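You operate a simulated robot arm through the tools that you are given. There is no shell and no other tool. Be economical: measure what you need, move in short steps, check, and stop when the job is done.

You are at the controls of a simulated two-armed robot. One attempt, no reset.

JOB
Open the chain guard, couple up, pump three grease strokes, uncouple and shut.
Fine: the green coupler goes on the nipple, then back where it stood, the pump handle back up; the line is locked off and stays so. Where these are worked on the way, their far stop is far enough and under half their travel is too little: chain guard.

It is judged by the outcome, as a careful person would: the job done as asked, and still so three seconds after it is handed in. It fails if anything else is knocked over, pushed out of place, dropped, spilled or broken.

ROBOT AND FRAMES
Two 7-joint arms with two-finger grippers on one trunk, on a base that drives. Base frame: it is fixed to the floor where the robot stands at the start and does not move with it; the origin is under the middle of the robot, x ahead of it, y to its left, z up. Readings come in m, rad, newtons and seconds.
The left shoulder is at the start at [0.078, 0.151, 0.974], the right one opposite. With the tool pointing down near the work surface each hand reaches from about 0.1 to 0.52 m from the robot's upright axis, wherever it stands, measured 20 degrees to its own side. Places, roughly: blue padlock [-0.25, -3, 0.25]; chain guard [0.5, -0.2, 0.6]; grease nipple [0.5, -0.2, 0.5]; green grease pump [0.4, -0.1, 0.4]; isolator knob [-0.2, -3.1, 0.1]; stem of the grease nipple [0.5, -0.2, 0.5]. Payload 2.54 kg a hand.
The tool frame of a hand sits at the grasp point between the pads (the TCP): z along the fingers, y along the line on which they close. The tips reach 0.03 m beyond it. Largest opening 0.116 m; the body of the gripper starts 0.095 m behind the TCP.
Orientation is told as [roll, pitch, yaw] about the base's x, y, z axes, in that order, counted from this pose: with the fingers straight down and closing along the base's y, the tool's x points along the base's -x, its y along +y and its z along -z.

CONTROLS
- The arms move only by the tool jog_arm. It takes "left_increments", "right_increments" or both (then of equal length, played together; a hand with none holds still); each is text: rows parted by semicolons, each of 7 numbers parted by spaces: the shift along the tool's x, y, z in m, then the turn, a rotation vector about the tool's x, y, z in rad, then the gripper command, from -1 (fully open) to 1 (shut), values between in proportion. In form: tx ty tz wx wy wz claw; .... A call has 1 to 8 rows; each row is the pose to reach, as a shift and turn from the pose commanded when the call began, along the tool's axes at that moment. A row lasts 0.2 s, in which the tool goes at most 0.05 m and 0.15 rad; a call with a longer step from one row to the next is refused whole, and so is a gripper value outside its range. A pose out of reach is approached as far as the arm can. The call stops where the force on the tool passes 60 N (or 10 N more than at its start, if that is more) or the arm is blocked; 0.2 s more then pass. Each finger travels about 0.072 m/s and halts on what it meets, pressing with about 42 N; the grip force reading is that of the motor and also rises with nothing between the fingers. The clock runs only during rows and for 0.2 s after the last one: add rows that repeat a pose to give the fingers time. The reply holds the time, the measured pose of the TCP, the force on the tool along the base axes, the opening and the grip force, in the units named above and with some noise, with the torque about the TCP (base axes, N m) and any sound that the robot's microphone picked up, and new pictures: "pictures" is both (left out), scene, wrist or none (wrist: the cameras of the hands that moved).
- Cameras (640 x 400 px; columns grow to the right, rows downward): "scene" is now at [0.1413, -0.0231, 1.0709]; the picture's right is [-0.31, -0.95, 0.00], its down [-0.73, 0.24, -0.64] and it looks along [0.61, -0.20, -0.76] (base axes); focal length 214 px, centre (320, 200). "left" rides on the left gripper at [0.069, 0.015, -0.122] in its tool frame; the picture's right is [-0.21, 0.98, 0.00], its down [-0.83, -0.18, -0.53] and it looks along [-0.52, -0.11, 0.85] (tool axes); focal length 251 px, centre (320, 200). "right" rides on the right gripper at [0.069, -0.015, -0.122] in its tool frame; the picture's right is [0.21, 0.98, 0.00], its down [-0.83, 0.18, -0.53] and it looks along [-0.52, 0.11, 0.85] (tool axes); focal length 251 px, centre (320, 200). There is no depth. A picture from a camera that has moved, and an enlarged one, comes with that camera's place and axes in the base frame and with its lens.
- lift_body(by): slides the trunk up (or, below 0, down) by that many m; the arms and the scene camera ride with it, the base frame stays. It gives what a move gives, with no picture.
- base_move(legs): drives the robot by 1 to 6 legs, each [ahead, left, turn to the left] in m, m and rad, along the robot's own axes; the way and the turn of a leg run together, so that a leg with both is an arc; at most 1.5 m and 3.142 rad a leg. The arms and the cameras ride along, it lands a little off, and it stops where it bumps. It gives what a move gives, and a new picture of the scene camera.
- pan_tilt(pan, tilt): turns the head with the scene camera to pan (to the left, within 1.396 rad either way) and tilt (down, from -0.506 to 1.204), counted from straight ahead of the robot. It gives what a move gives, and a new picture of the scene camera.
- enlarge(camera, box): a new picture of the part [left, top, right, bottom] of that camera's present view, enlarged. It takes no simulated time.
- job_done(): hands the job in; it is judged then, once.

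Work in short steps. Places have to be worked out from the pictures, the camera data and where the tool is seen: move nearer, look again, correct. Check each grasp and each placing, and mend what went wrong. You have 120 turns and 260 pictures in all, those below and enlarged ones among them. Open the grippers and draw the arms clear of the work before you hand the job in, unless the task says otherwise; then end with one line.

The tools are called after "Call:" as a command line: name --argument value ..., lists and objects as JSON in quotes. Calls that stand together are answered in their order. jog_arm: Moves the arms, as the interface text tells. Its arguments: {"type":"object","properties":{"left_increments":{"type":"string"},"right_increments":{"type":"string"},"pictures":{"type":"string","enum":["both","scene","wrist","none"]}},"required":[]} The other tools are called the same way: lift_body (by) slides the trunk up or down; base_move (legs) drives the base; pan_tilt (pan, tilt) turns the head that bears the scene camera; enlarge (camera, box) takes an enlarged picture of a part of a camera's view; job_done () hands the job in.

At the start:

```text
time_s: 0.0
left_ee_pos: [0.5819, 0.0159, 0.8399]
left_ee_rot: [0.0, 0.0, 0.0]
left_force: [-0.4, 0.2, 0.2]
left_wrist_torque: [0.01, 0.01, 0.03]
left_width: 0.1159
left_gripper_force: 0.1
right_ee_pos: [0.3422, -0.3375, 0.8876]
right_ee_rot: [-0.001, 0.0, 0.0]
right_force: [0.1, 0.1, -0.5]
right_wrist_torque: [-0.02, -0.04, 0.05]
right_width: 0.1162
right_gripper_force: 0.0
trunk travel left (down, up): [-0.21, 0.079]
robot x, y, heading: [-0.0007, 0.0034, 0.004]
head pan, tilt: [-0.319, 0.871]
```

scene: 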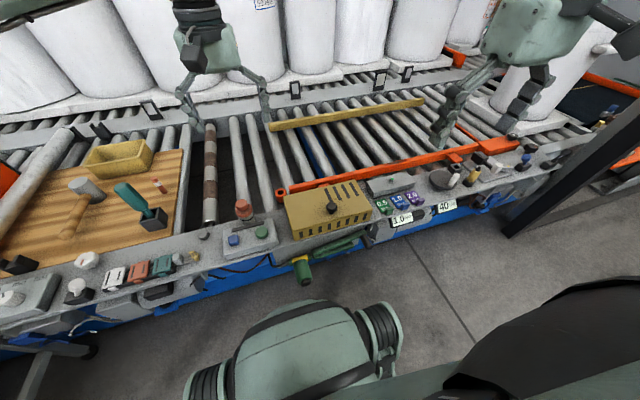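
right: 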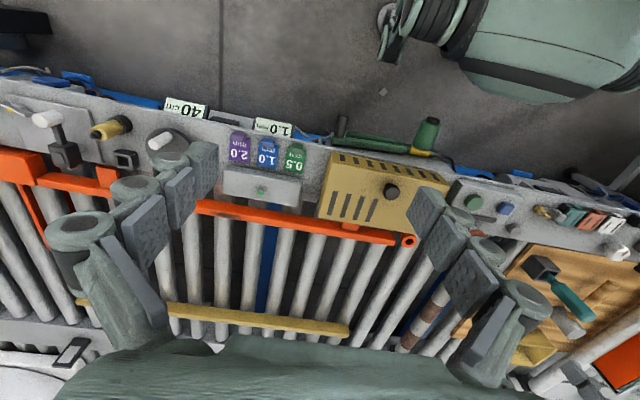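
left: 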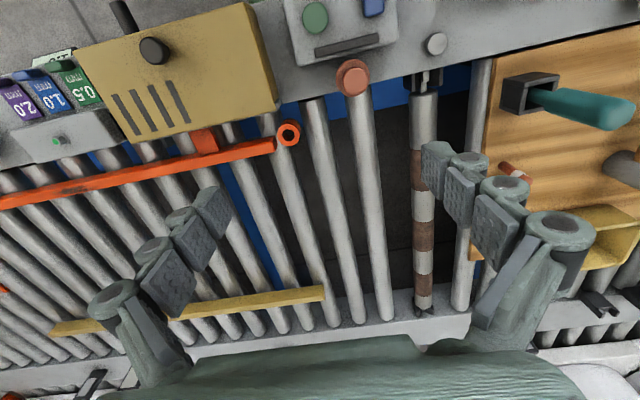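

I see the yellow chain guard with a dark knob and the green pump below it at the near edge. I'll enlarge to look at details.

Call:
enlarge --camera "scene" --box '[220, 160, 420, 300]'

Call:
enlarge --camera "right" --box '[280, 90, 480, 260]'

Call:
enlarge --camera "left" --box '[0, 0, 320, 200]'

```text
2.86 times, centred on (320, 230) of scene
camera zoom: at [0.1413, -0.0231, 1.0709], right [-0.31, -0.95, 0.0], down [-0.73, 0.24, -0.64], along [0.61, -0.2, -0.76], focal length 613 px, centre (320, 114)
```

zoom: 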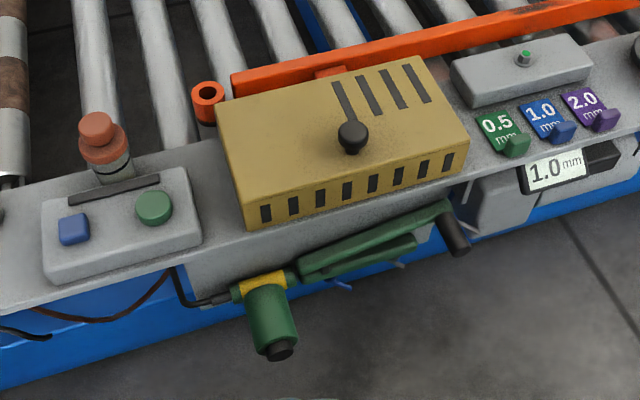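

```text
2.35 times, centred on (380, 175) of right
camera zoom: at [0.2751, -0.3519, 1.0081], right [-0.21, 0.98, 0.0], down [0.83, 0.18, 0.53], along [0.52, 0.11, -0.85], focal length 592 px, centre (179, 259)
```

zoom: 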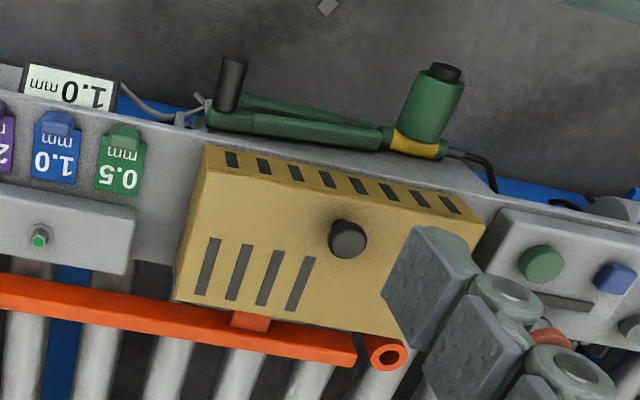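

```text
2.00 times, centred on (160, 100) of left
camera zoom: at [0.5123, 0.0314, 0.9614], right [0.21, 0.98, 0.0], down [0.83, -0.18, 0.53], along [0.52, -0.11, -0.85], focal length 503 px, centre (640, 400)
```

zoom: 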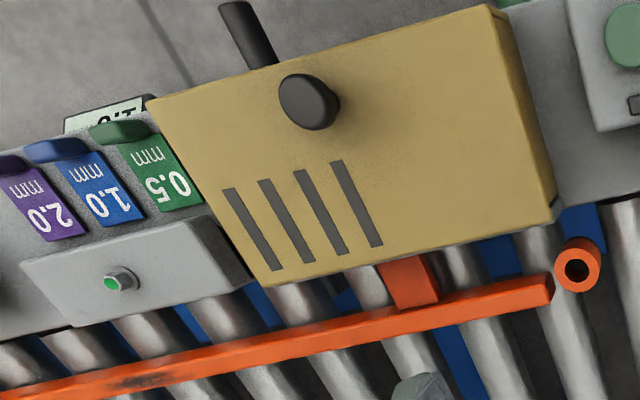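

The pump with its black-tipped lever is visible; I need to find the green coupler and hose. I'll enlarge neighbouring areas.

Call:
enlarge --camera "scene" --box '[40, 190, 280, 340]'

Call:
enlarge --camera "scene" --box '[260, 210, 400, 298]'

Call:
enlarge --camera "right" --box '[440, 140, 640, 265]'

Call:
enlarge --camera "scene" --box '[360, 120, 600, 270]'

```text
2.67 times, centred on (160, 265) of scene
camera zoom: at [0.1413, -0.0231, 1.0709], right [-0.31, -0.95, 0.0], down [-0.73, 0.24, -0.64], along [0.61, -0.2, -0.76], focal length 572 px, centre (747, 27)
```

zoom: 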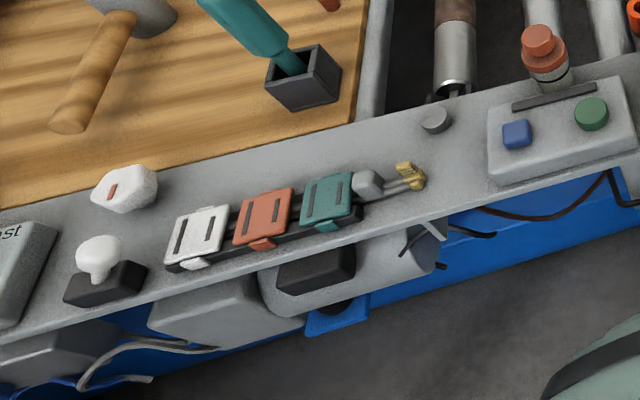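

```text
4.55 times, centred on (330, 254) of scene
camera zoom: at [0.1413, -0.0231, 1.0709], right [-0.31, -0.95, 0.0], down [-0.73, 0.24, -0.64], along [0.61, -0.2, -0.76], focal length 975 px, centre (274, -46)
```

zoom: 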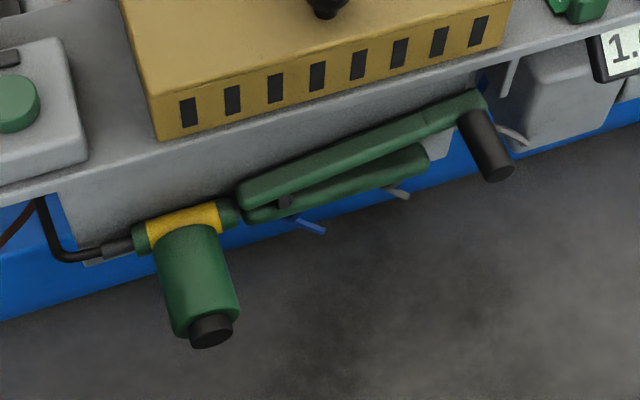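

```text
3.20 times, centred on (540, 202) of right
camera zoom: at [0.2751, -0.3519, 1.0081], right [-0.21, 0.98, 0.0], down [0.83, 0.18, 0.53], along [0.52, 0.11, -0.85], focal length 805 px, centre (-384, 192)
```

zoom: 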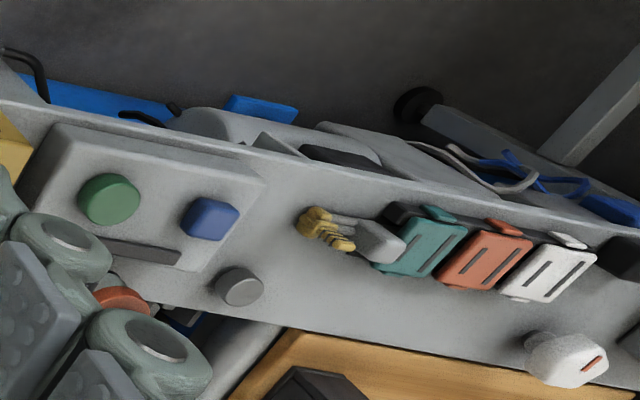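

```text
2.67 times, centred on (480, 195) of scene
camera zoom: at [0.1413, -0.0231, 1.0709], right [-0.31, -0.95, 0.0], down [-0.73, 0.24, -0.64], along [0.61, -0.2, -0.76], focal length 572 px, centre (-107, 213)
```

zoom: 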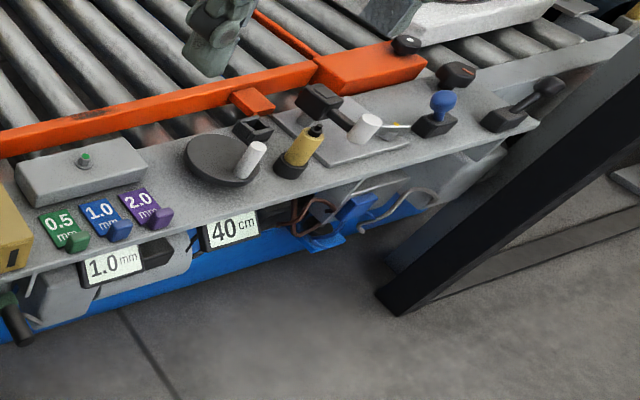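

The coupler is likely part of the green pump assembly. I'll bring the left hand back and tilt it forward to view the pump and guard from the robot side.

Call:
jog_arm --left_increments "0.05 0 0 0 0 0 -1; 0.1 0 0 0 -0.1 0 -1; 0.15 0 0 0 -0.2 0 -1; 0.2 0 0 0 -0.3 0 -1; 0.24 0.02 0.03 0 -0.4 0 -1; 0.27 0.03 0.06 0 -0.5 0 -1; 0.28 0.04 0.1 0 -0.5 0 -1" --pictures "wrist"

```text
refused: row 5 steps farther than a row can; nothing moved
```

Row step slightly too long; splitting it smaller.

Call:
jog_arm --left_increments "0.045 0 0 0 -0.06 0 -1; 0.09 0 0 0 -0.12 0 -1; 0.13 0 0.01 0 -0.18 0 -1; 0.17 0 0.02 0 -0.24 0 -1; 0.2 0 0.04 0 -0.3 0 -1; 0.23 0.01 0.06 0 -0.38 0 -1; 0.26 0.02 0.08 0 -0.45 0 -1; 0.28 0.03 0.1 0 -0.5 0 -1" --pictures "wrist"

```text
time_s: 1.8
left_ee_pos: [0.3279, 0.0054, 0.7348]
left_ee_rot: [0.003, -0.502, 0.001]
left_force: [0.3, -0.6, -0.5]
left_wrist_torque: [0.02, -0.01, 0.01]
left_width: 0.1158
left_gripper_force: 0.1
left hand out of reach, approached as far as the arm can: row 7, 8
right_ee_pos: [0.3436, -0.3375, 0.8887]
right_ee_rot: [-0.001, 0.0, 0.002]
right_force: [-0.6, -1.1, 0.5]
right_wrist_torque: [0.02, 0.0, 0.0]
right_width: 0.116
right_gripper_force: 0.0
trunk travel left (down, up): [-0.21, 0.079]
robot x, y, heading: [-0.0006, -0.002, 0.004]
head pan, tilt: [-0.319, 0.871]
camera left: at [0.2075, 0.0214, 0.8088], right [0.19, 0.98, 0.1], down [0.47, -0.18, 0.86], along [0.86, -0.11, -0.49], focal length 251 px, centre (320, 200)
```

left: 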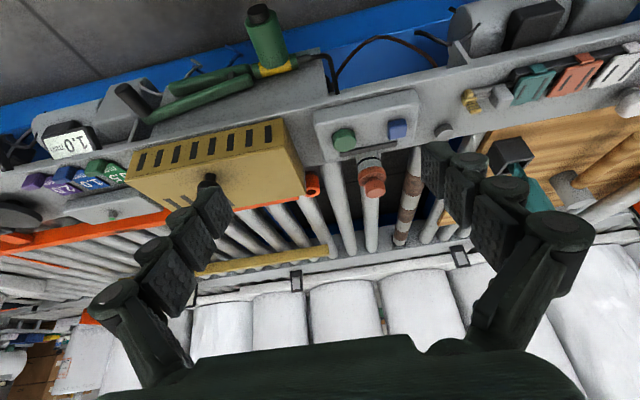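

Call:
enlarge --camera "left" --box '[90, 0, 350, 160]'

Call:
enlarge --camera "left" --box '[100, 100, 340, 250]'

```text
2.46 times, centred on (220, 80) of left
camera zoom: at [0.2075, 0.0214, 0.8088], right [0.19, 0.98, 0.1], down [0.47, -0.18, 0.86], along [0.86, -0.11, -0.49], focal length 619 px, centre (566, 495)
```

zoom: 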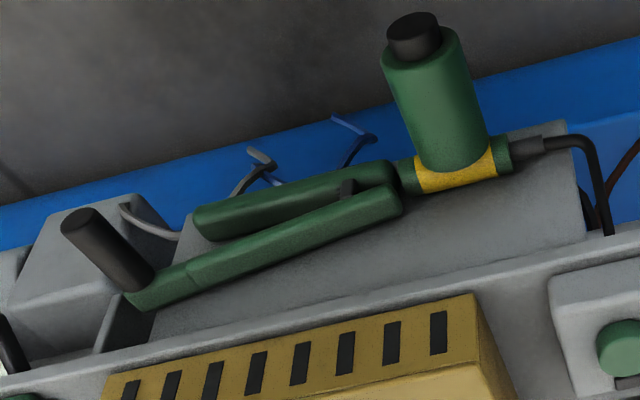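

```text
2.67 times, centred on (220, 175) of left
camera zoom: at [0.2075, 0.0214, 0.8088], right [0.19, 0.98, 0.1], down [0.47, -0.18, 0.86], along [0.86, -0.11, -0.49], focal length 670 px, centre (587, 267)
```

zoom: 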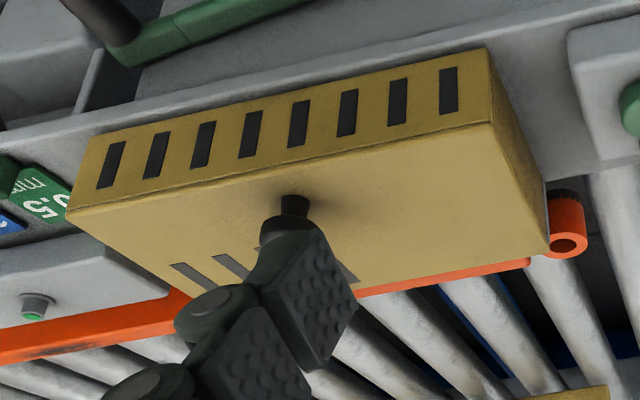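

The hand camera puts the knob near (0.484,-0.17,0.595) and the pump handle near (0.40,-0.266,0.467). I move the right hand above the knob and shift the left hand aside.

Call:
jog_arm --left_increments "0 0.025 0 0 0 0 -1; 0 0.05 0 0 0 0 -1; 0 0.075 0 0 0 0 -1; 0 0.1 0 0 0 0 -1; 0 0.125 0 0 0 0 -1; 0 0.15 0 0 0 0 -1; 0 0.15 0 0 0 0 -1" --right_increments "-0.02 0.028 0.026 0 0 0 -1; -0.04 0.056 0.052 0 0 0 -1; -0.06 0.084 0.078 0 0 0 -0.7; -0.08 0.112 0.104 0 0 0 -0.4; -0.1 0.14 0.13 0 0 0 -0.2; -0.12 0.168 0.16 0 0 0 -0.2; -0.138 0.168 0.175 0 0 0 -0.2" --pictures "both"

```text
time_s: 3.4
left_ee_pos: [0.4192, 0.1137, 0.7246]
left_ee_rot: [0.0, -0.5, -0.001]
left_force: [0.6, -0.4, -0.2]
left_wrist_torque: [-0.01, -0.02, 0.0]
left_width: 0.1159
left_gripper_force: 0.2
left hand out of reach, approached as far as the arm can: row 1, 2, 3, 4, 5, 6, 7
right_ee_pos: [0.4813, -0.1694, 0.7138]
right_ee_rot: [0.0, 0.001, 0.001]
right_force: [0.3, -0.1, -0.8]
right_wrist_torque: [0.01, -0.02, 0.01]
right_width: 0.0696
right_gripper_force: 0.0
trunk travel left (down, up): [-0.21, 0.079]
robot x, y, heading: [0.0022, 0.0002, 0.001]
head pan, tilt: [-0.319, 0.871]
camera scene: at [0.1414, -0.0232, 1.0709], right [-0.31, -0.95, 0.0], down [-0.73, 0.24, -0.64], along [0.61, -0.2, -0.76], focal length 214 px, centre (320, 200)
camera right: at [0.4136, -0.1843, 0.8334], right [-0.21, 0.98, 0.0], down [0.83, 0.18, 0.53], along [0.52, 0.11, -0.85], focal length 251 px, centre (320, 200)
camera left: at [0.2982, 0.1299, 0.7978], right [0.19, 0.98, 0.1], down [0.47, -0.18, 0.86], along [0.86, -0.11, -0.49], focal length 251 px, centre (320, 200)
```

scene: 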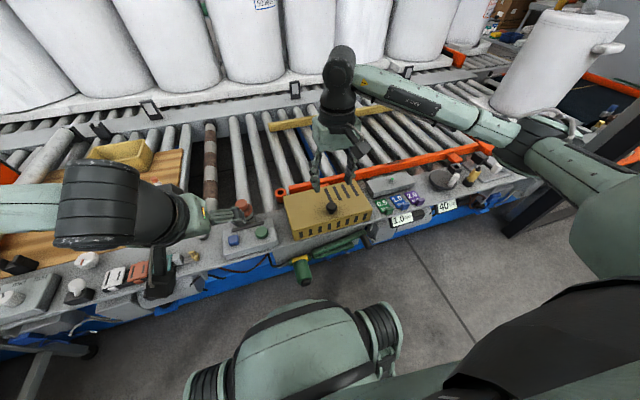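
right: 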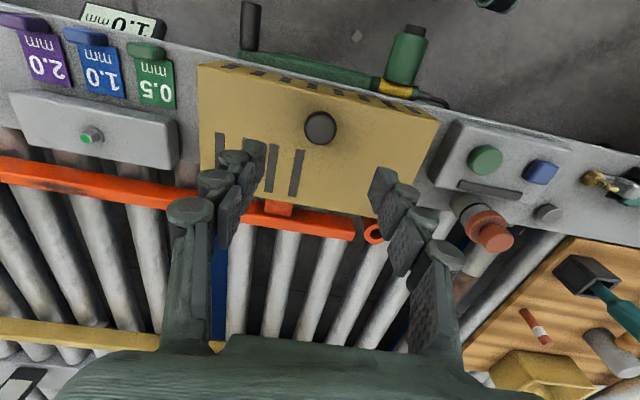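
left: 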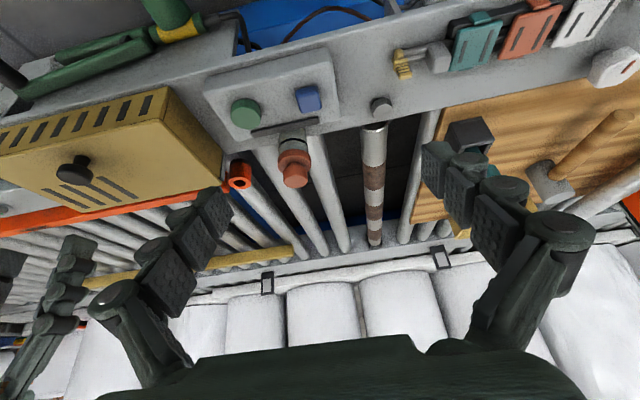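

Knob centre confirmed near (0.478,-0.171,0.60). Descending over it with TCP at z≈0.61.

Call:
jog_arm --right_increments "0.004 -0.001 0.04 0 0 0 -0.2; 0.004 -0.001 0.075 0 0 0 -0.2; 0.004 -0.001 0.095 0 0 0 -0.2; 0.004 -0.001 0.103 0 0 0 -0.2; 0.004 -0.001 0.103 0 0 0 -0.2" --pictures "both"

Call:
enlarge --camera "scene" --box '[260, 140, 400, 228]'

```text
time_s: 4.6
left_ee_pos: [0.4183, 0.1133, 0.7241]
left_ee_rot: [-0.001, -0.498, 0.0]
left_force: [-0.6, 1.6, -0.1]
left_wrist_torque: [-0.01, -0.04, -0.01]
left_width: 0.1163
left_gripper_force: 0.0
right_ee_pos: [0.4771, -0.1698, 0.609]
right_ee_rot: [-0.001, -0.001, 0.0]
right_force: [0.5, -1.1, 0.1]
right_wrist_torque: [0.0, 0.02, 0.01]
right_width: 0.0696
right_gripper_force: 0.0
trunk travel left (down, up): [-0.21, 0.079]
robot x, y, heading: [0.0001, 0.0017, 0.001]
head pan, tilt: [-0.319, 0.871]
camera scene: at [0.1413, -0.0231, 1.0709], right [-0.31, -0.95, 0.0], down [-0.73, 0.24, -0.64], along [0.61, -0.2, -0.76], focal length 214 px, centre (320, 200)
camera right: at [0.4091, -0.1849, 0.7295], right [-0.21, 0.98, 0.0], down [0.83, 0.18, 0.53], along [0.52, 0.11, -0.85], focal length 251 px, centre (320, 200)
```

scene: 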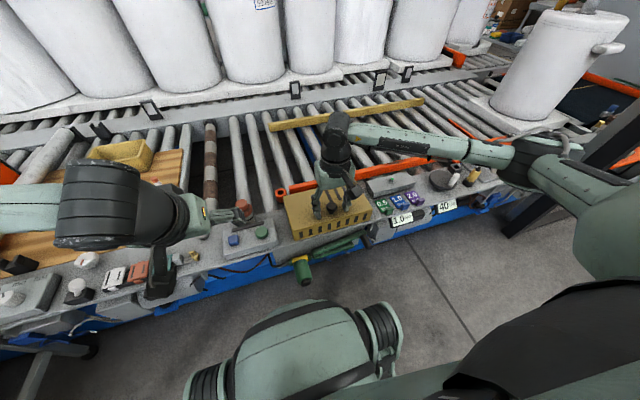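
right: 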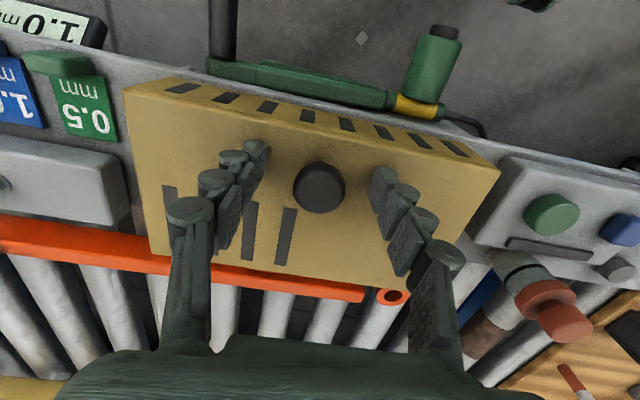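

```text
4.55 times, centred on (330, 184) of scene
camera zoom: at [0.1413, -0.0231, 1.0709], right [-0.31, -0.95, 0.0], down [-0.73, 0.24, -0.64], along [0.61, -0.2, -0.76], focal length 975 px, centre (274, 273)
```

zoom: 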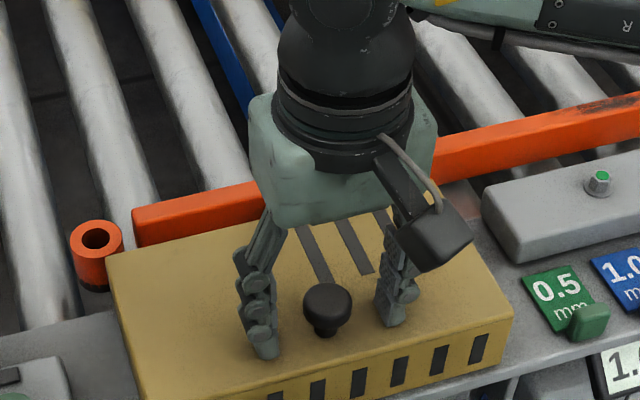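

Knob lies between the fingers. Closing on it.

Call:
jog_arm --right_increments "0 0 0.003 0 0 0 1; 0 0 0.003 0 0 0 1; 0 0 0.003 0 0 0 1; 0 0 0.003 0 0 0 1" --pictures "none"

Call:
enlarge --camera "right" --box '[180, 80, 480, 268]'

```text
time_s: 5.6
left_ee_pos: [0.4174, 0.116, 0.7265]
left_ee_rot: [0.0, -0.504, -0.001]
left_force: [0.5, 0.3, 0.5]
left_wrist_torque: [-0.03, 0.0, 0.02]
left_width: 0.1161
left_gripper_force: 0.1
right_ee_pos: [0.4793, -0.1686, 0.6102]
right_ee_rot: [-0.001, -0.007, 0.001]
right_force: [3.7, -2.4, 30.3]
right_wrist_torque: [-0.01, -0.07, 0.07]
right_width: 0.0281
right_gripper_force: 44.9
trunk travel left (down, up): [-0.21, 0.079]
robot x, y, heading: [0.001, -0.0001, -0.0]
head pan, tilt: [-0.319, 0.871]
```

```text
2.13 times, centred on (330, 174) of right
camera zoom: at [0.4091, -0.1848, 0.7296], right [-0.21, 0.98, 0.0], down [0.82, 0.18, 0.54], along [0.53, 0.11, -0.84], focal length 535 px, centre (299, 255)
```

zoom: 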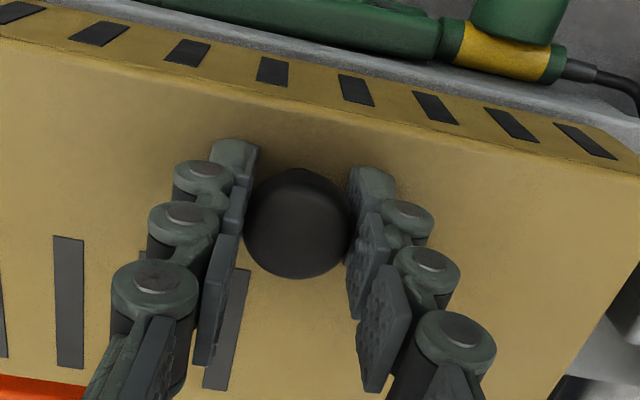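

Grasped (width 0.028). Lifting slightly to test the hinge.

Call:
jog_arm --right_increments "0 0 -0.01 0 0 0 1; 0 0 -0.02 0 0 0 1; -0.002 0 -0.03 0 0 0 1; -0.002 0 -0.03 0 0 0 1" --pictures "both"

```text
time_s: 6.6
left_ee_pos: [0.4191, 0.1143, 0.7232]
left_ee_rot: [0.001, -0.495, 0.0]
left_force: [0.1, 0.0, -0.4]
left_wrist_torque: [0.0, 0.02, -0.01]
left_width: 0.1158
left_gripper_force: 0.1
right_ee_pos: [0.4807, -0.1697, 0.6349]
right_ee_rot: [0.002, 0.005, 0.0]
right_force: [20.7, 8.2, -22.6]
right_wrist_torque: [0.07, 0.83, 0.04]
right_width: 0.0283
right_gripper_force: 45.1
trunk travel left (down, up): [-0.21, 0.079]
robot x, y, heading: [0.0008, -0.0007, 0.007]
head pan, tilt: [-0.319, 0.871]
camera scene: at [0.1437, -0.0232, 1.0704], right [-0.31, -0.95, 0.0], down [-0.73, 0.24, -0.64], along [0.61, -0.2, -0.77], focal length 214 px, centre (320, 200)
camera right: at [0.412, -0.185, 0.7548], right [-0.22, 0.98, 0.0], down [0.83, 0.18, 0.53], along [0.52, 0.12, -0.85], focal length 251 px, centre (320, 200)
```

scene: 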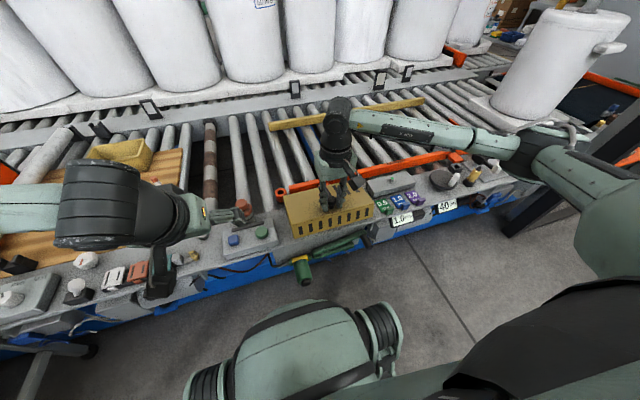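
right: 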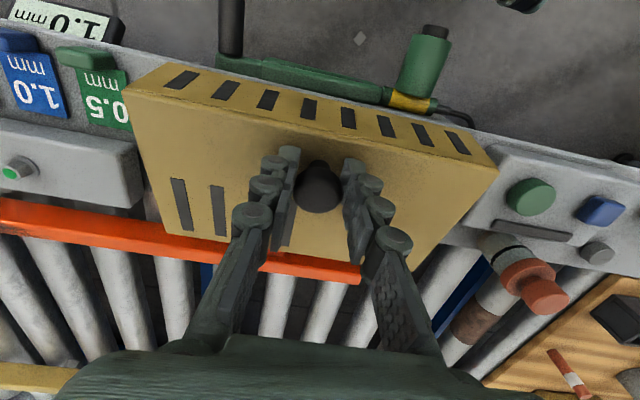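

The guard swings on a rear low hinge, so the knob arcs forward; I'd want more reach. I set it back down, release, and check if the base can go closer.

Call:
jog_arm --right_increments "0 0 0.01 0 0 0 1; 0.002 0 0.02 0 0 0 1; 0.002 0 0.029 0 0 0 1; 0.002 0 0.029 0 0 0 -0.2; 0.002 0 0.02 0 0 0 -0.2; 0.002 0 -0.02 0 0 0 -0.2; 0.002 0 -0.06 0 0 0 -0.2" --pictures "none"

Call:
pan_tilt --pan 0 --tilt 1.2

```text
time_s: 8.2
left_ee_pos: [0.418, 0.1139, 0.7242]
left_ee_rot: [0.001, -0.499, 0.001]
left_force: [0.4, 0.7, 0.4]
left_wrist_torque: [-0.03, 0.0, 0.01]
left_width: 0.1159
left_gripper_force: 0.0
right_ee_pos: [0.478, -0.1701, 0.6976]
right_ee_rot: [0.001, 0.001, 0.0]
right_force: [-0.5, 0.2, -0.6]
right_wrist_torque: [-0.01, 0.02, -0.03]
right_width: 0.0698
right_gripper_force: 0.1
trunk travel left (down, up): [-0.21, 0.079]
robot x, y, heading: [0.0022, 0.0003, -0.005]
head pan, tilt: [-0.319, 0.871]
```

```text
time_s: 9.0
left_ee_pos: [0.4184, 0.1144, 0.7248]
left_ee_rot: [0.0, -0.5, 0.0]
left_force: [-0.7, -0.1, -1.0]
left_wrist_torque: [0.01, 0.0, -0.02]
left_width: 0.1161
left_gripper_force: 0.0
right_ee_pos: [0.4778, -0.1708, 0.6971]
right_ee_rot: [-0.001, 0.001, 0.0]
right_force: [-0.2, 0.3, 0.9]
right_wrist_torque: [0.01, 0.0, 0.0]
right_width: 0.0699
right_gripper_force: 0.0
trunk travel left (down, up): [-0.21, 0.079]
robot x, y, heading: [-0.0013, -0.004, 0.001]
head pan, tilt: [0.0, 1.201]
camera scene: at [0.1241, 0.0011, 1.0488], right [0.0, -1.0, 0.0], down [-0.93, 0.0, -0.36], along [0.36, 0.0, -0.93], focal length 214 px, centre (320, 200)
```

scene: 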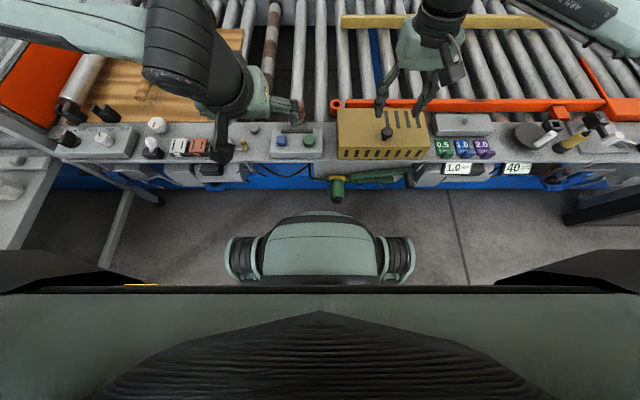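

The torso front sits around x≈0.27 at z≈0.63, leaving about 0.1 m to the pump. I drive ahead 0.07 m.

Call:
base_move --legs '[[0.07, 0, 0]]'

```text
time_s: 10.0
left_ee_pos: [0.4871, 0.1139, 0.7239]
left_ee_rot: [-0.001, -0.499, 0.002]
left_force: [0.3, -0.5, 0.2]
left_wrist_torque: [0.02, 0.02, -0.01]
left_width: 0.116
left_gripper_force: 0.0
right_ee_pos: [0.5467, -0.1714, 0.6968]
right_ee_rot: [-0.001, -0.001, -0.002]
right_force: [-0.5, 0.2, 0.4]
right_wrist_torque: [-0.02, 0.0, -0.01]
right_width: 0.0695
right_gripper_force: 0.1
trunk travel left (down, up): [-0.21, 0.079]
robot x, y, heading: [0.0707, -0.0037, 0.002]
head pan, tilt: [0.0, 1.201]
camera scene: at [0.1935, 0.001, 1.0487], right [0.0, -1.0, 0.0], down [-0.93, 0.0, -0.36], along [0.36, 0.0, -0.93], focal length 214 px, centre (320, 200)
```

scene: 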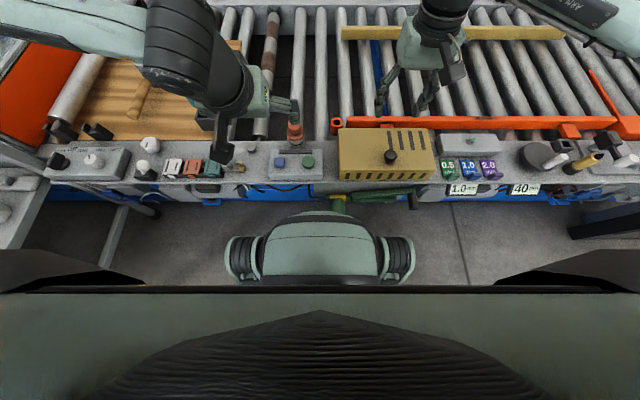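

Drove without bump. Regrasp the knob now from the new stance.

Call:
jog_arm --right_increments "0.035 0 0 0 0 0 -0.2; 0.068 0.001 0 0 0 0 -0.2; 0.068 0.001 0.045 0 0 0 -0.2; 0.068 0.001 0.08 0 0 0 -0.2; 0.068 0.001 0.088 0 0 0 -0.2; 0.068 0.001 0.088 0 0 0 1; 0.068 0.001 0.088 0 0 0 1; 0.068 0.001 0.088 0 0 0 1" --pictures "wrist"

```text
time_s: 11.8
left_ee_pos: [0.4878, 0.1148, 0.7255]
left_ee_rot: [-0.001, -0.501, -0.001]
left_force: [0.2, 0.2, -0.9]
left_wrist_torque: [-0.03, 0.01, -0.02]
left_width: 0.116
left_gripper_force: 0.1
right_ee_pos: [0.4796, -0.1709, 0.61]
right_ee_rot: [-0.002, -0.005, 0.0]
right_force: [0.8, -1.4, 20.1]
right_wrist_torque: [-0.02, -0.14, 0.0]
right_width: 0.028
right_gripper_force: 45.5
trunk travel left (down, up): [-0.21, 0.079]
robot x, y, heading: [0.0685, 0.0001, 0.002]
head pan, tilt: [0.0, 1.201]
camera right: at [0.4103, -0.1848, 0.73], right [-0.21, 0.98, 0.0], down [0.82, 0.18, 0.54], along [0.53, 0.11, -0.84], focal length 251 px, centre (320, 200)
```

right: 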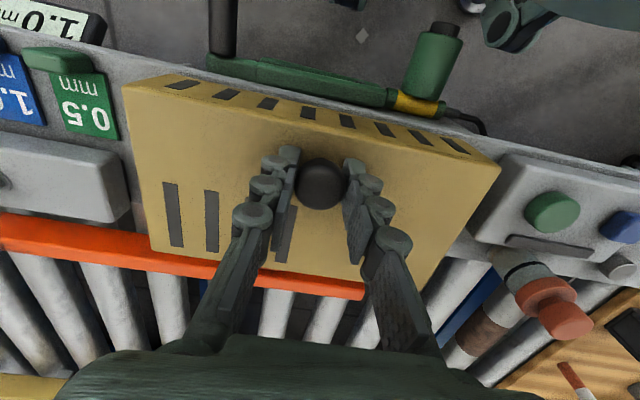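

Grasped again. Following the estimated arc about a hinge at (0.58, z 0.515) to ~25°.

Call:
jog_arm --right_increments "-0.0086 0 -0.0084 0 0 0 1; -0.018 0 -0.016 0 0 0 1; -0.028 0 -0.023 0 0 0 1; -0.0384 0 -0.0285 0 0 0 1; -0.0494 0 -0.0334 0 0 0 1" --pictures "both"

```text
time_s: 13.0
left_ee_pos: [0.4875, 0.114, 0.7233]
left_ee_rot: [0.001, -0.499, 0.001]
left_force: [0.6, 0.3, -0.2]
left_wrist_torque: [0.04, 0.03, 0.0]
left_width: 0.116
left_gripper_force: 0.0
right_ee_pos: [0.5298, -0.17, 0.6431]
right_ee_rot: [0.0, -0.004, -0.001]
right_force: [-0.5, 0.7, 0.2]
right_wrist_torque: [0.0, 0.0, 0.01]
right_width: 0.0
right_gripper_force: 29.1
trunk travel left (down, up): [-0.21, 0.079]
robot x, y, heading: [0.0702, -0.0006, -0.001]
head pan, tilt: [0.0, 1.201]
camera scene: at [0.1935, 0.0011, 1.0488], right [0.0, -1.0, 0.0], down [-0.93, 0.0, -0.36], along [0.36, 0.0, -0.93], focal length 214 px, centre (320, 200)
camera right: at [0.46, -0.1843, 0.7627], right [-0.21, 0.98, 0.0], down [0.82, 0.18, 0.54], along [0.52, 0.11, -0.84], focal length 251 px, centre (320, 200)
```

scene: 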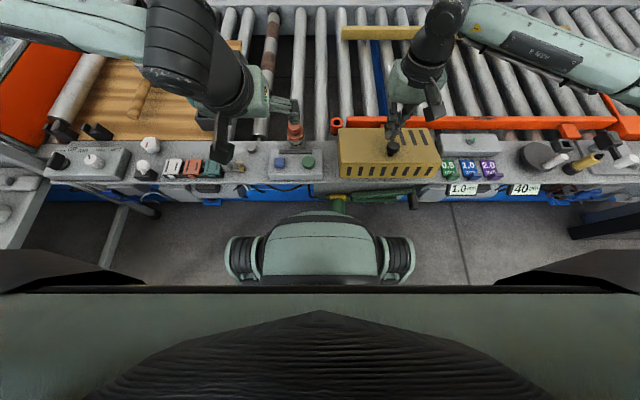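
right: 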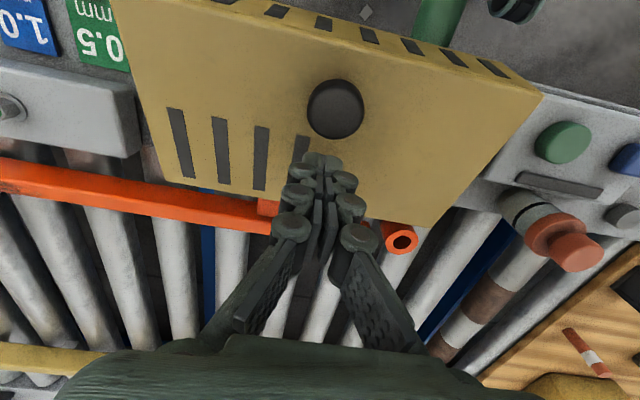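

Slipped off the knob: the arc starts steeper than I assumed. Opening, rising, and looking at the guard state.

Call:
jog_arm --right_increments "0 0 -0.02 0 0 0 -0.2; 0.02 0 -0.05 0 0 0 -0.2; 0.05 0 -0.05 0 0 0 -0.2; 0.05 0 -0.05 0 0 0 -0.2" --pictures "wrist"

Call:
enlarge --camera "scene" --box '[310, 90, 470, 220]'

```text
time_s: 14.0
left_ee_pos: [0.4882, 0.114, 0.725]
left_ee_rot: [0.002, -0.498, 0.001]
left_force: [-0.4, 0.9, -0.1]
left_wrist_torque: [0.0, -0.02, -0.01]
left_width: 0.1158
left_gripper_force: 0.0
right_ee_pos: [0.4777, -0.1705, 0.6922]
right_ee_rot: [0.0, -0.001, -0.001]
right_force: [-0.8, -0.5, -0.7]
right_wrist_torque: [-0.01, 0.0, -0.03]
right_width: 0.0696
right_gripper_force: 0.0
trunk travel left (down, up): [-0.21, 0.079]
robot x, y, heading: [0.0697, -0.0034, 0.0]
head pan, tilt: [0.0, 1.201]
camera right: at [0.4094, -0.1844, 0.8118], right [-0.21, 0.98, 0.0], down [0.83, 0.18, 0.53], along [0.52, 0.11, -0.85], focal length 251 px, centre (320, 200)
```

right: 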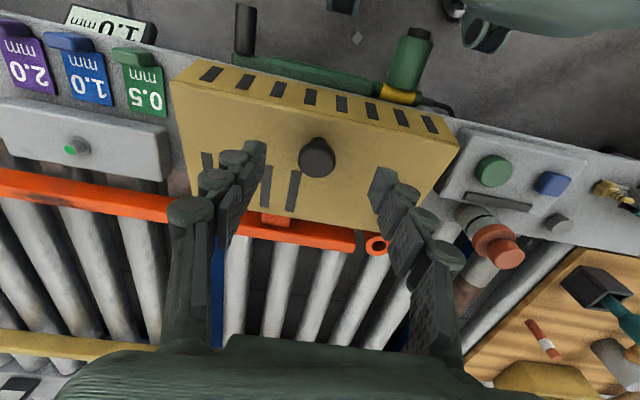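

```text
3.08 times, centred on (390, 155) of scene
camera zoom: at [0.1932, 0.001, 1.0488], right [0.0, -1.0, 0.0], down [-0.93, 0.0, -0.36], along [0.36, 0.0, -0.93], focal length 660 px, centre (105, 338)
```

zoom: 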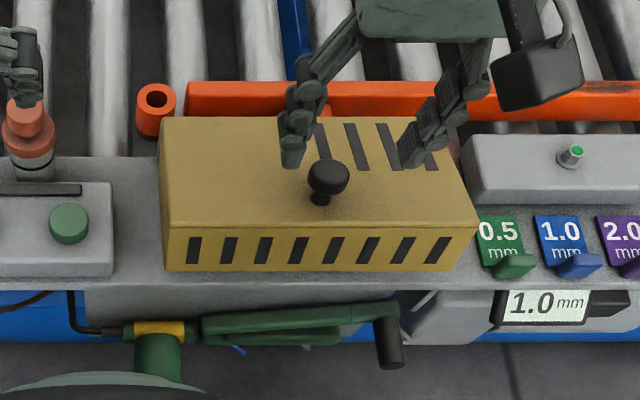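

The guard stays part open by itself (knob now ≈(0.489,0.620)), indicating a friction hinge near (0.58, 0.55). Regrasp and follow the corrected arc.

Call:
jog_arm --right_increments "-0.012 0 0.03 0 0 0 -0.2; -0.012 0 0.055 0 0 0 -0.2; -0.012 0 0.061 0 0 0 -0.2; -0.012 0 0.061 0 0 0 1; -0.012 0 0.061 0 0 0 1; -0.012 0 0.061 0 0 0 1" --pictures "wrist"

```text
time_s: 15.4
left_ee_pos: [0.4872, 0.114, 0.7247]
left_ee_rot: [-0.001, -0.499, 0.0]
left_force: [0.4, -0.4, 0.2]
left_wrist_torque: [-0.02, 0.01, -0.01]
left_width: 0.116
left_gripper_force: 0.1
right_ee_pos: [0.49, -0.1696, 0.6314]
right_ee_rot: [-0.001, 0.0, -0.002]
right_force: [-0.2, -3.2, -1.0]
right_wrist_torque: [-0.07, -0.13, -0.01]
right_width: 0.028
right_gripper_force: 45.2
trunk travel left (down, up): [-0.21, 0.079]
robot x, y, heading: [0.0717, 0.0001, -0.003]
head pan, tilt: [0.0, 1.201]
camera right: at [0.4216, -0.1846, 0.7504], right [-0.21, 0.98, 0.0], down [0.83, 0.18, 0.53], along [0.52, 0.11, -0.85], focal length 251 px, centre (320, 200)
```

right: 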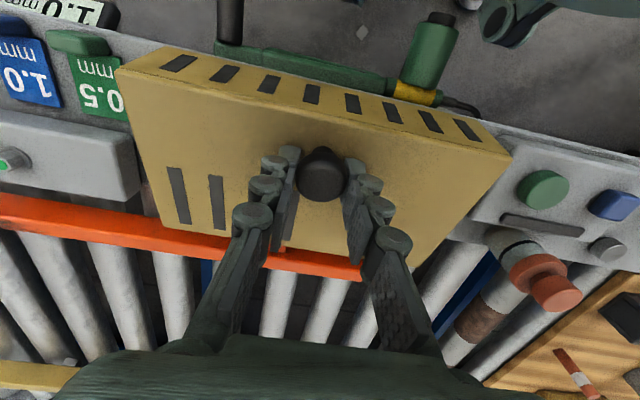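

Grasped cleanly with low force. Following the arc ~20° in small steps.

Call:
jog_arm --right_increments "-0.003 0 -0.0038 0 0 0 1; -0.0064 0 -0.0078 0 0 0 1; -0.01 0 -0.0115 0 0 0 1; -0.0134 0 -0.0148 0 0 0 1; -0.017 0 -0.018 0 0 0 1; -0.021 0 -0.021 0 0 0 1" --pictures "wrist"

```text
time_s: 16.8
left_ee_pos: [0.4859, 0.1138, 0.7245]
left_ee_rot: [0.001, -0.501, 0.0]
left_force: [0.3, -0.3, 0.1]
left_wrist_torque: [0.0, 0.01, -0.03]
left_width: 0.1158
left_gripper_force: 0.1
right_ee_pos: [0.5086, -0.17, 0.6535]
right_ee_rot: [0.001, 0.005, 0.001]
right_force: [-29.2, -7.7, 7.5]
right_wrist_torque: [-0.11, 1.28, 0.02]
right_width: 0.0279
right_gripper_force: 45.3
trunk travel left (down, up): [-0.21, 0.079]
robot x, y, heading: [0.0663, -0.0006, 0.002]
head pan, tilt: [0.0, 1.201]
camera right: at [0.44, -0.1848, 0.7733], right [-0.22, 0.98, 0.0], down [0.83, 0.18, 0.53], along [0.52, 0.11, -0.85], focal length 251 px, centre (320, 200)
```

right: 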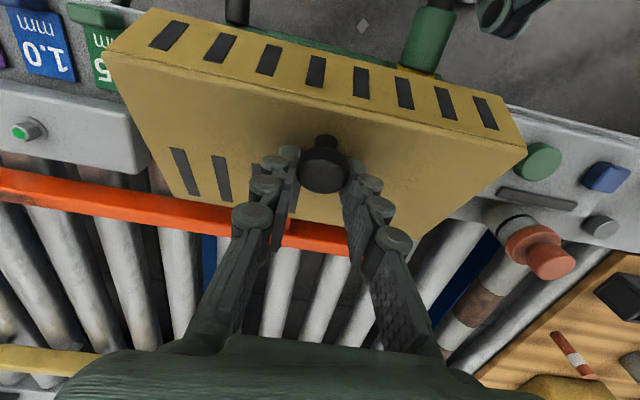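

Forces say the radius is a bit larger; refitted centre ≈(0.592,0.564), R≈0.122 in TCP terms. Continuing.

Call:
jog_arm --right_increments "-0.003 0 -0.0065 0 0 0 1; -0.0094 0 -0.0115 0 0 0 1; -0.0155 0 -0.0158 0 0 0 1; -0.022 0 -0.0195 0 0 0 1; -0.0285 0 -0.0228 0 0 0 1; -0.0355 0 -0.0255 0 0 0 1" --pictures "wrist"

```text
time_s: 18.2
left_ee_pos: [0.4877, 0.1135, 0.7252]
left_ee_rot: [-0.002, -0.498, 0.001]
left_force: [-0.9, 0.5, 0.0]
left_wrist_torque: [0.02, 0.04, 0.03]
left_width: 0.1157
left_gripper_force: 0.1
right_ee_pos: [0.5477, -0.1688, 0.6793]
right_ee_rot: [0.003, -0.006, -0.001]
right_force: [-0.5, -0.3, -0.1]
right_wrist_torque: [0.0, 0.0, 0.02]
right_width: 0.0
right_gripper_force: 28.6
trunk travel left (down, up): [-0.21, 0.079]
robot x, y, heading: [0.0706, 0.0005, -0.003]
head pan, tilt: [0.0, 1.201]
camera right: at [0.479, -0.1834, 0.7985], right [-0.21, 0.98, 0.0], down [0.82, 0.18, 0.54], along [0.53, 0.12, -0.84], focal length 251 px, centre (320, 200)
```

right: 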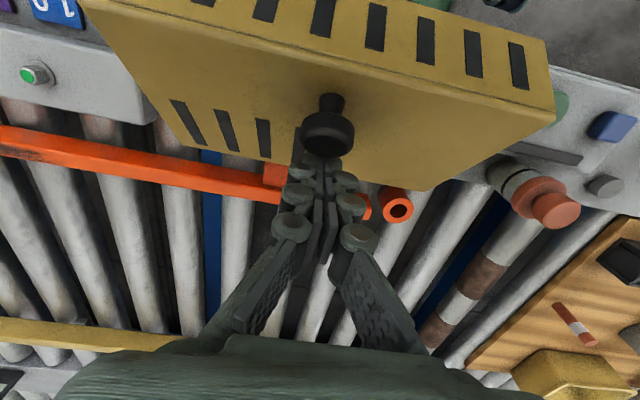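

Slipped off again but the guard holds at ~31°. Tips probably press the plate as it turns; I'll regrasp higher on the ball at ≈(0.523,-0.169,0.652).

Call:
jog_arm --right_increments "0 0 -0.035 0 0 0 0.5; 0.012 0 -0.05 0 0 0 -0.2; 0.025 0 -0.05 0 0 0 -0.2; 0.025 0 -0.05 0 0 0 -0.2" --pictures "wrist"

Call:
enlarge --camera "scene" --box '[310, 90, 470, 220]'

```text
time_s: 19.2
left_ee_pos: [0.487, 0.1133, 0.7244]
left_ee_rot: [0.001, -0.498, -0.001]
left_force: [0.1, -0.6, -0.7]
left_wrist_torque: [-0.01, -0.01, -0.02]
left_width: 0.116
left_gripper_force: 0.1
right_ee_pos: [0.5217, -0.1686, 0.728]
right_ee_rot: [0.0, 0.001, 0.0]
right_force: [-0.3, -0.2, 0.1]
right_wrist_torque: [-0.03, 0.0, 0.02]
right_width: 0.0694
right_gripper_force: 0.0
trunk travel left (down, up): [-0.21, 0.079]
robot x, y, heading: [0.069, 0.0007, 0.003]
head pan, tilt: [0.0, 1.201]
camera right: at [0.4527, -0.1838, 0.8481], right [-0.21, 0.98, 0.0], down [0.83, 0.18, 0.53], along [0.52, 0.11, -0.85], focal length 251 px, centre (320, 200)
```

right: 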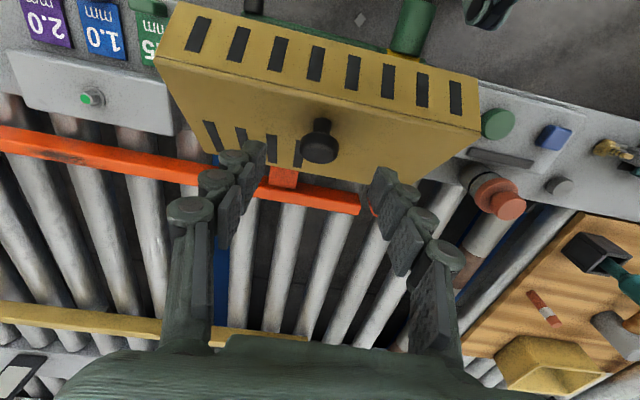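

```text
3.08 times, centred on (390, 155) of scene
camera zoom: at [0.1932, 0.001, 1.0488], right [0.0, -1.0, 0.0], down [-0.93, 0.0, -0.36], along [0.36, 0.0, -0.93], focal length 660 px, centre (105, 338)
```

zoom: 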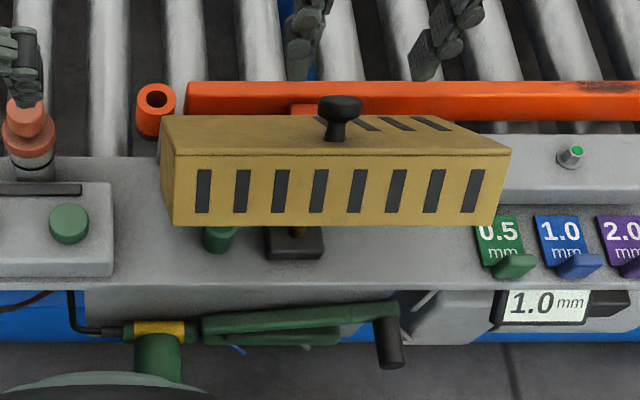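

A green part (likely the coupler) is visible under the guard. Knob at ≈(0.520,-0.169,0.662); regrasp higher on the ball and follow arc about (0.592, 0.57).

Call:
jog_arm --right_increments "0.002 0 0.03 0 0 0 -0.2; 0.002 0 0.048 0 0 0 -0.2; 0.002 0 0.048 0 0 0 1; 0.002 0 0.048 0 0 0 1; 0.002 0 0.048 0 0 0 1; -0.004 0 0.0435 0 0 0 1; -0.0097 0 0.0395 0 0 0 1; -0.016 0 0.0365 0 0 0 1" --pictures "wrist"

```text
time_s: 21.0
left_ee_pos: [0.4869, 0.1138, 0.7251]
left_ee_rot: [0.002, -0.499, -0.001]
left_force: [0.7, 0.5, 0.4]
left_wrist_torque: [0.01, -0.02, 0.0]
left_width: 0.116
left_gripper_force: 0.0
right_ee_pos: [0.5357, -0.1696, 0.691]
right_ee_rot: [-0.001, 0.005, 0.001]
right_force: [-11.9, -4.0, -8.2]
right_wrist_torque: [-0.1, 1.47, 0.04]
right_width: 0.0283
right_gripper_force: 45.0
trunk travel left (down, up): [-0.21, 0.079]
robot x, y, heading: [0.0681, -0.0022, 0.002]
head pan, tilt: [0.0, 1.201]
camera right: at [0.4682, -0.1847, 0.8111], right [-0.21, 0.98, 0.0], down [0.83, 0.18, 0.53], along [0.52, 0.11, -0.85], focal length 251 px, centre (320, 200)
```

right: 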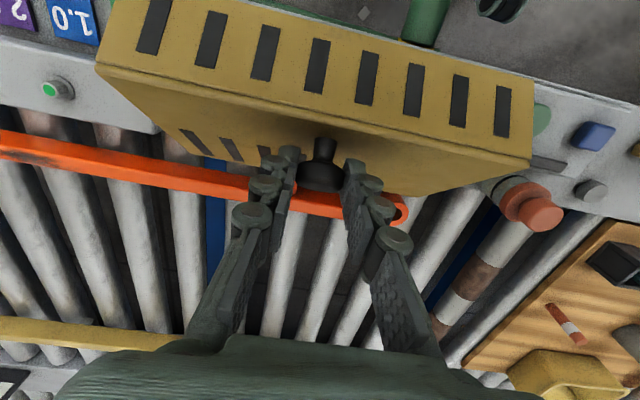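

Held with only friction-like force. Continue the arc.

Call:
jog_arm --right_increments "-0.0063 0 -0.0035 0 0 0 1; -0.013 0 -0.0063 0 0 0 1; -0.0196 0 -0.0086 0 0 0 1; -0.0265 0 -0.0105 0 0 0 1; -0.0335 0 -0.0119 0 0 0 1" --pictures "wrist"

```text
time_s: 22.2
left_ee_pos: [0.4856, 0.1137, 0.7237]
left_ee_rot: [0.002, -0.498, -0.001]
left_force: [0.0, 0.3, -0.1]
left_wrist_torque: [0.03, -0.03, -0.02]
left_width: 0.1161
left_gripper_force: 0.1
right_ee_pos: [0.5705, -0.1698, 0.7043]
right_ee_rot: [0.0, -0.001, 0.001]
right_force: [-13.1, -5.9, -5.8]
right_wrist_torque: [-0.13, 1.5, 0.01]
right_width: 0.0285
right_gripper_force: 44.9
trunk travel left (down, up): [-0.21, 0.079]
robot x, y, heading: [0.0687, -0.001, -0.001]
head pan, tilt: [0.0, 1.201]
camera right: at [0.5018, -0.1847, 0.8232], right [-0.21, 0.98, 0.0], down [0.83, 0.18, 0.53], along [0.52, 0.11, -0.85], focal length 251 px, centre (320, 200)
```

right: 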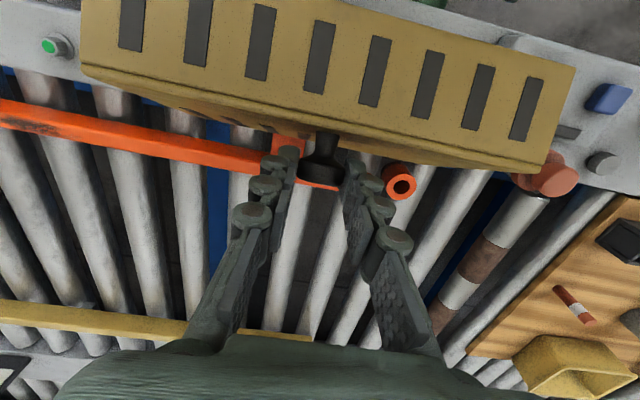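

Tracking well (~65°). Continue.

Call:
jog_arm --right_increments "-0.007 0 -0.001 0 0 0 1; -0.0141 0 -0.0016 0 0 0 1; -0.0212 0 -0.0018 0 0 0 1; -0.0283 0 -0.0015 0 0 0 1; -0.0354 0 -0.0008 0 0 0 1; -0.0425 0 0.0003 0 0 0 1" --pictures "wrist"

```text
time_s: 23.6
left_ee_pos: [0.487, 0.1126, 0.7245]
left_ee_rot: [-0.001, -0.501, 0.001]
left_force: [0.1, -0.2, 0.2]
left_wrist_torque: [0.0, -0.05, 0.0]
left_width: 0.1161
left_gripper_force: 0.1
right_ee_pos: [0.6119, -0.1707, 0.7018]
right_ee_rot: [-0.003, 0.001, -0.001]
right_force: [-13.8, -3.9, 0.4]
right_wrist_torque: [-0.1, 1.54, 0.01]
right_width: 0.0287
right_gripper_force: 45.2
trunk travel left (down, up): [-0.21, 0.079]
robot x, y, heading: [0.0669, -0.0007, 0.001]
head pan, tilt: [0.0, 1.201]
camera right: at [0.5442, -0.1846, 0.8231], right [-0.21, 0.98, 0.0], down [0.83, 0.18, 0.53], along [0.52, 0.11, -0.85], focal length 251 px, centre (320, 200)
```

right: 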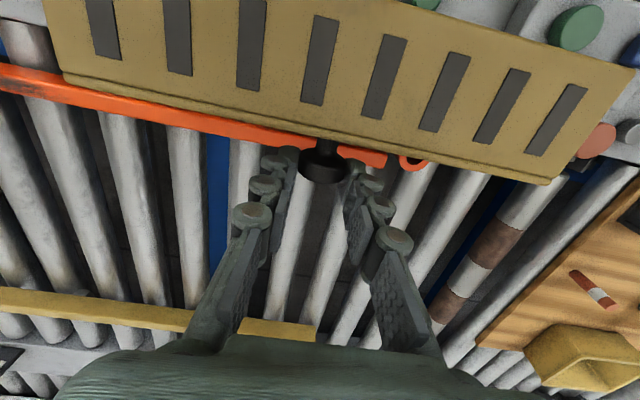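

About 85° open. A bit further toward the stop.

Call:
jog_arm --right_increments "-0.007 0 0.0014 0 0 0 1; -0.0138 0 0.0036 0 0 0 1; -0.0205 0 0.006 0 0 0 1; -0.027 0 0.0088 0 0 0 1" --pictures "both"

```text
time_s: 24.6
left_ee_pos: [0.4865, 0.115, 0.7256]
left_ee_rot: [-0.001, -0.501, 0.001]
left_force: [0.1, 0.6, 0.3]
left_wrist_torque: [-0.03, -0.01, -0.01]
left_width: 0.1161
left_gripper_force: 0.1
right_ee_pos: [0.6405, -0.1689, 0.6962]
right_ee_rot: [0.001, -0.002, 0.001]
right_force: [-8.5, -3.4, 3.8]
right_wrist_torque: [-0.1, 1.22, 0.04]
right_width: 0.0275
right_gripper_force: 45.3
trunk travel left (down, up): [-0.21, 0.079]
robot x, y, heading: [0.075, 0.0031, -0.006]
head pan, tilt: [0.0, 1.201]
camera scene: at [0.1927, 0.001, 1.049], right [0.0, -1.0, 0.0], down [-0.93, 0.0, -0.36], along [0.36, 0.0, -0.93], focal length 214 px, centre (320, 200)
camera right: at [0.5716, -0.1847, 0.8147], right [-0.21, 0.98, 0.0], down [0.82, 0.18, 0.54], along [0.52, 0.11, -0.84], focal length 251 px, centre (320, 200)
```

scene: 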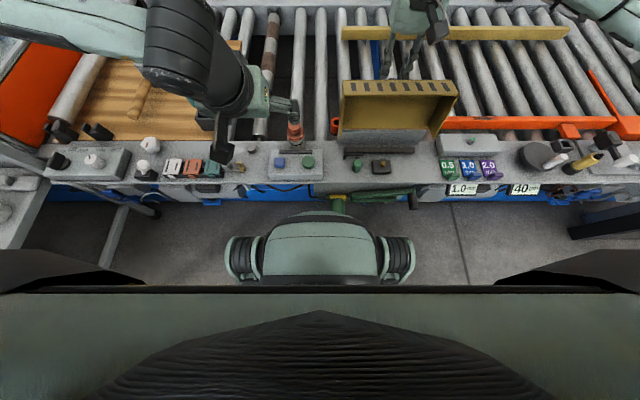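
right: 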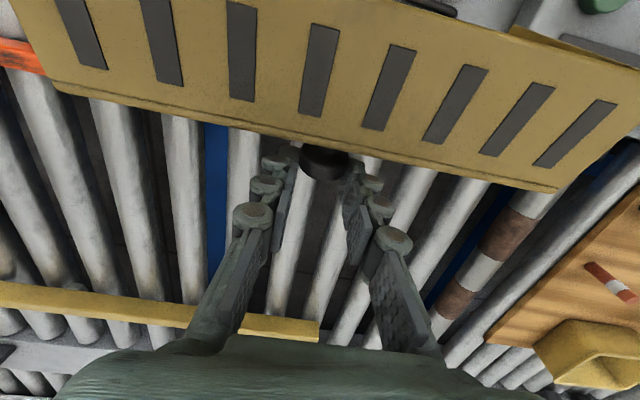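

About 100° open. One more small push to see whether it hits the stop.

Call:
jog_arm --right_increments "-0.0063 0 0.003 0 0 0 1; -0.0125 0 0.0068 0 0 0 1; -0.0183 0 0.0108 0 0 0 1; -0.0241 0 0.0151 0 0 0 1" --pictures "none"

```text
time_s: 25.6
left_ee_pos: [0.4867, 0.1146, 0.7245]
left_ee_rot: [0.001, -0.499, 0.0]
left_force: [-0.8, -0.4, -0.5]
left_wrist_torque: [0.02, 0.0, -0.01]
left_width: 0.1159
left_gripper_force: 0.2
right_ee_pos: [0.6648, -0.1699, 0.68]
right_ee_rot: [-0.002, -0.002, -0.001]
right_force: [0.2, 0.1, -0.4]
right_wrist_torque: [0.02, 0.01, 0.04]
right_width: 0.0
right_gripper_force: 29.1
trunk travel left (down, up): [-0.21, 0.079]
robot x, y, heading: [0.0706, 0.0028, -0.0]
head pan, tilt: [0.0, 1.201]
```

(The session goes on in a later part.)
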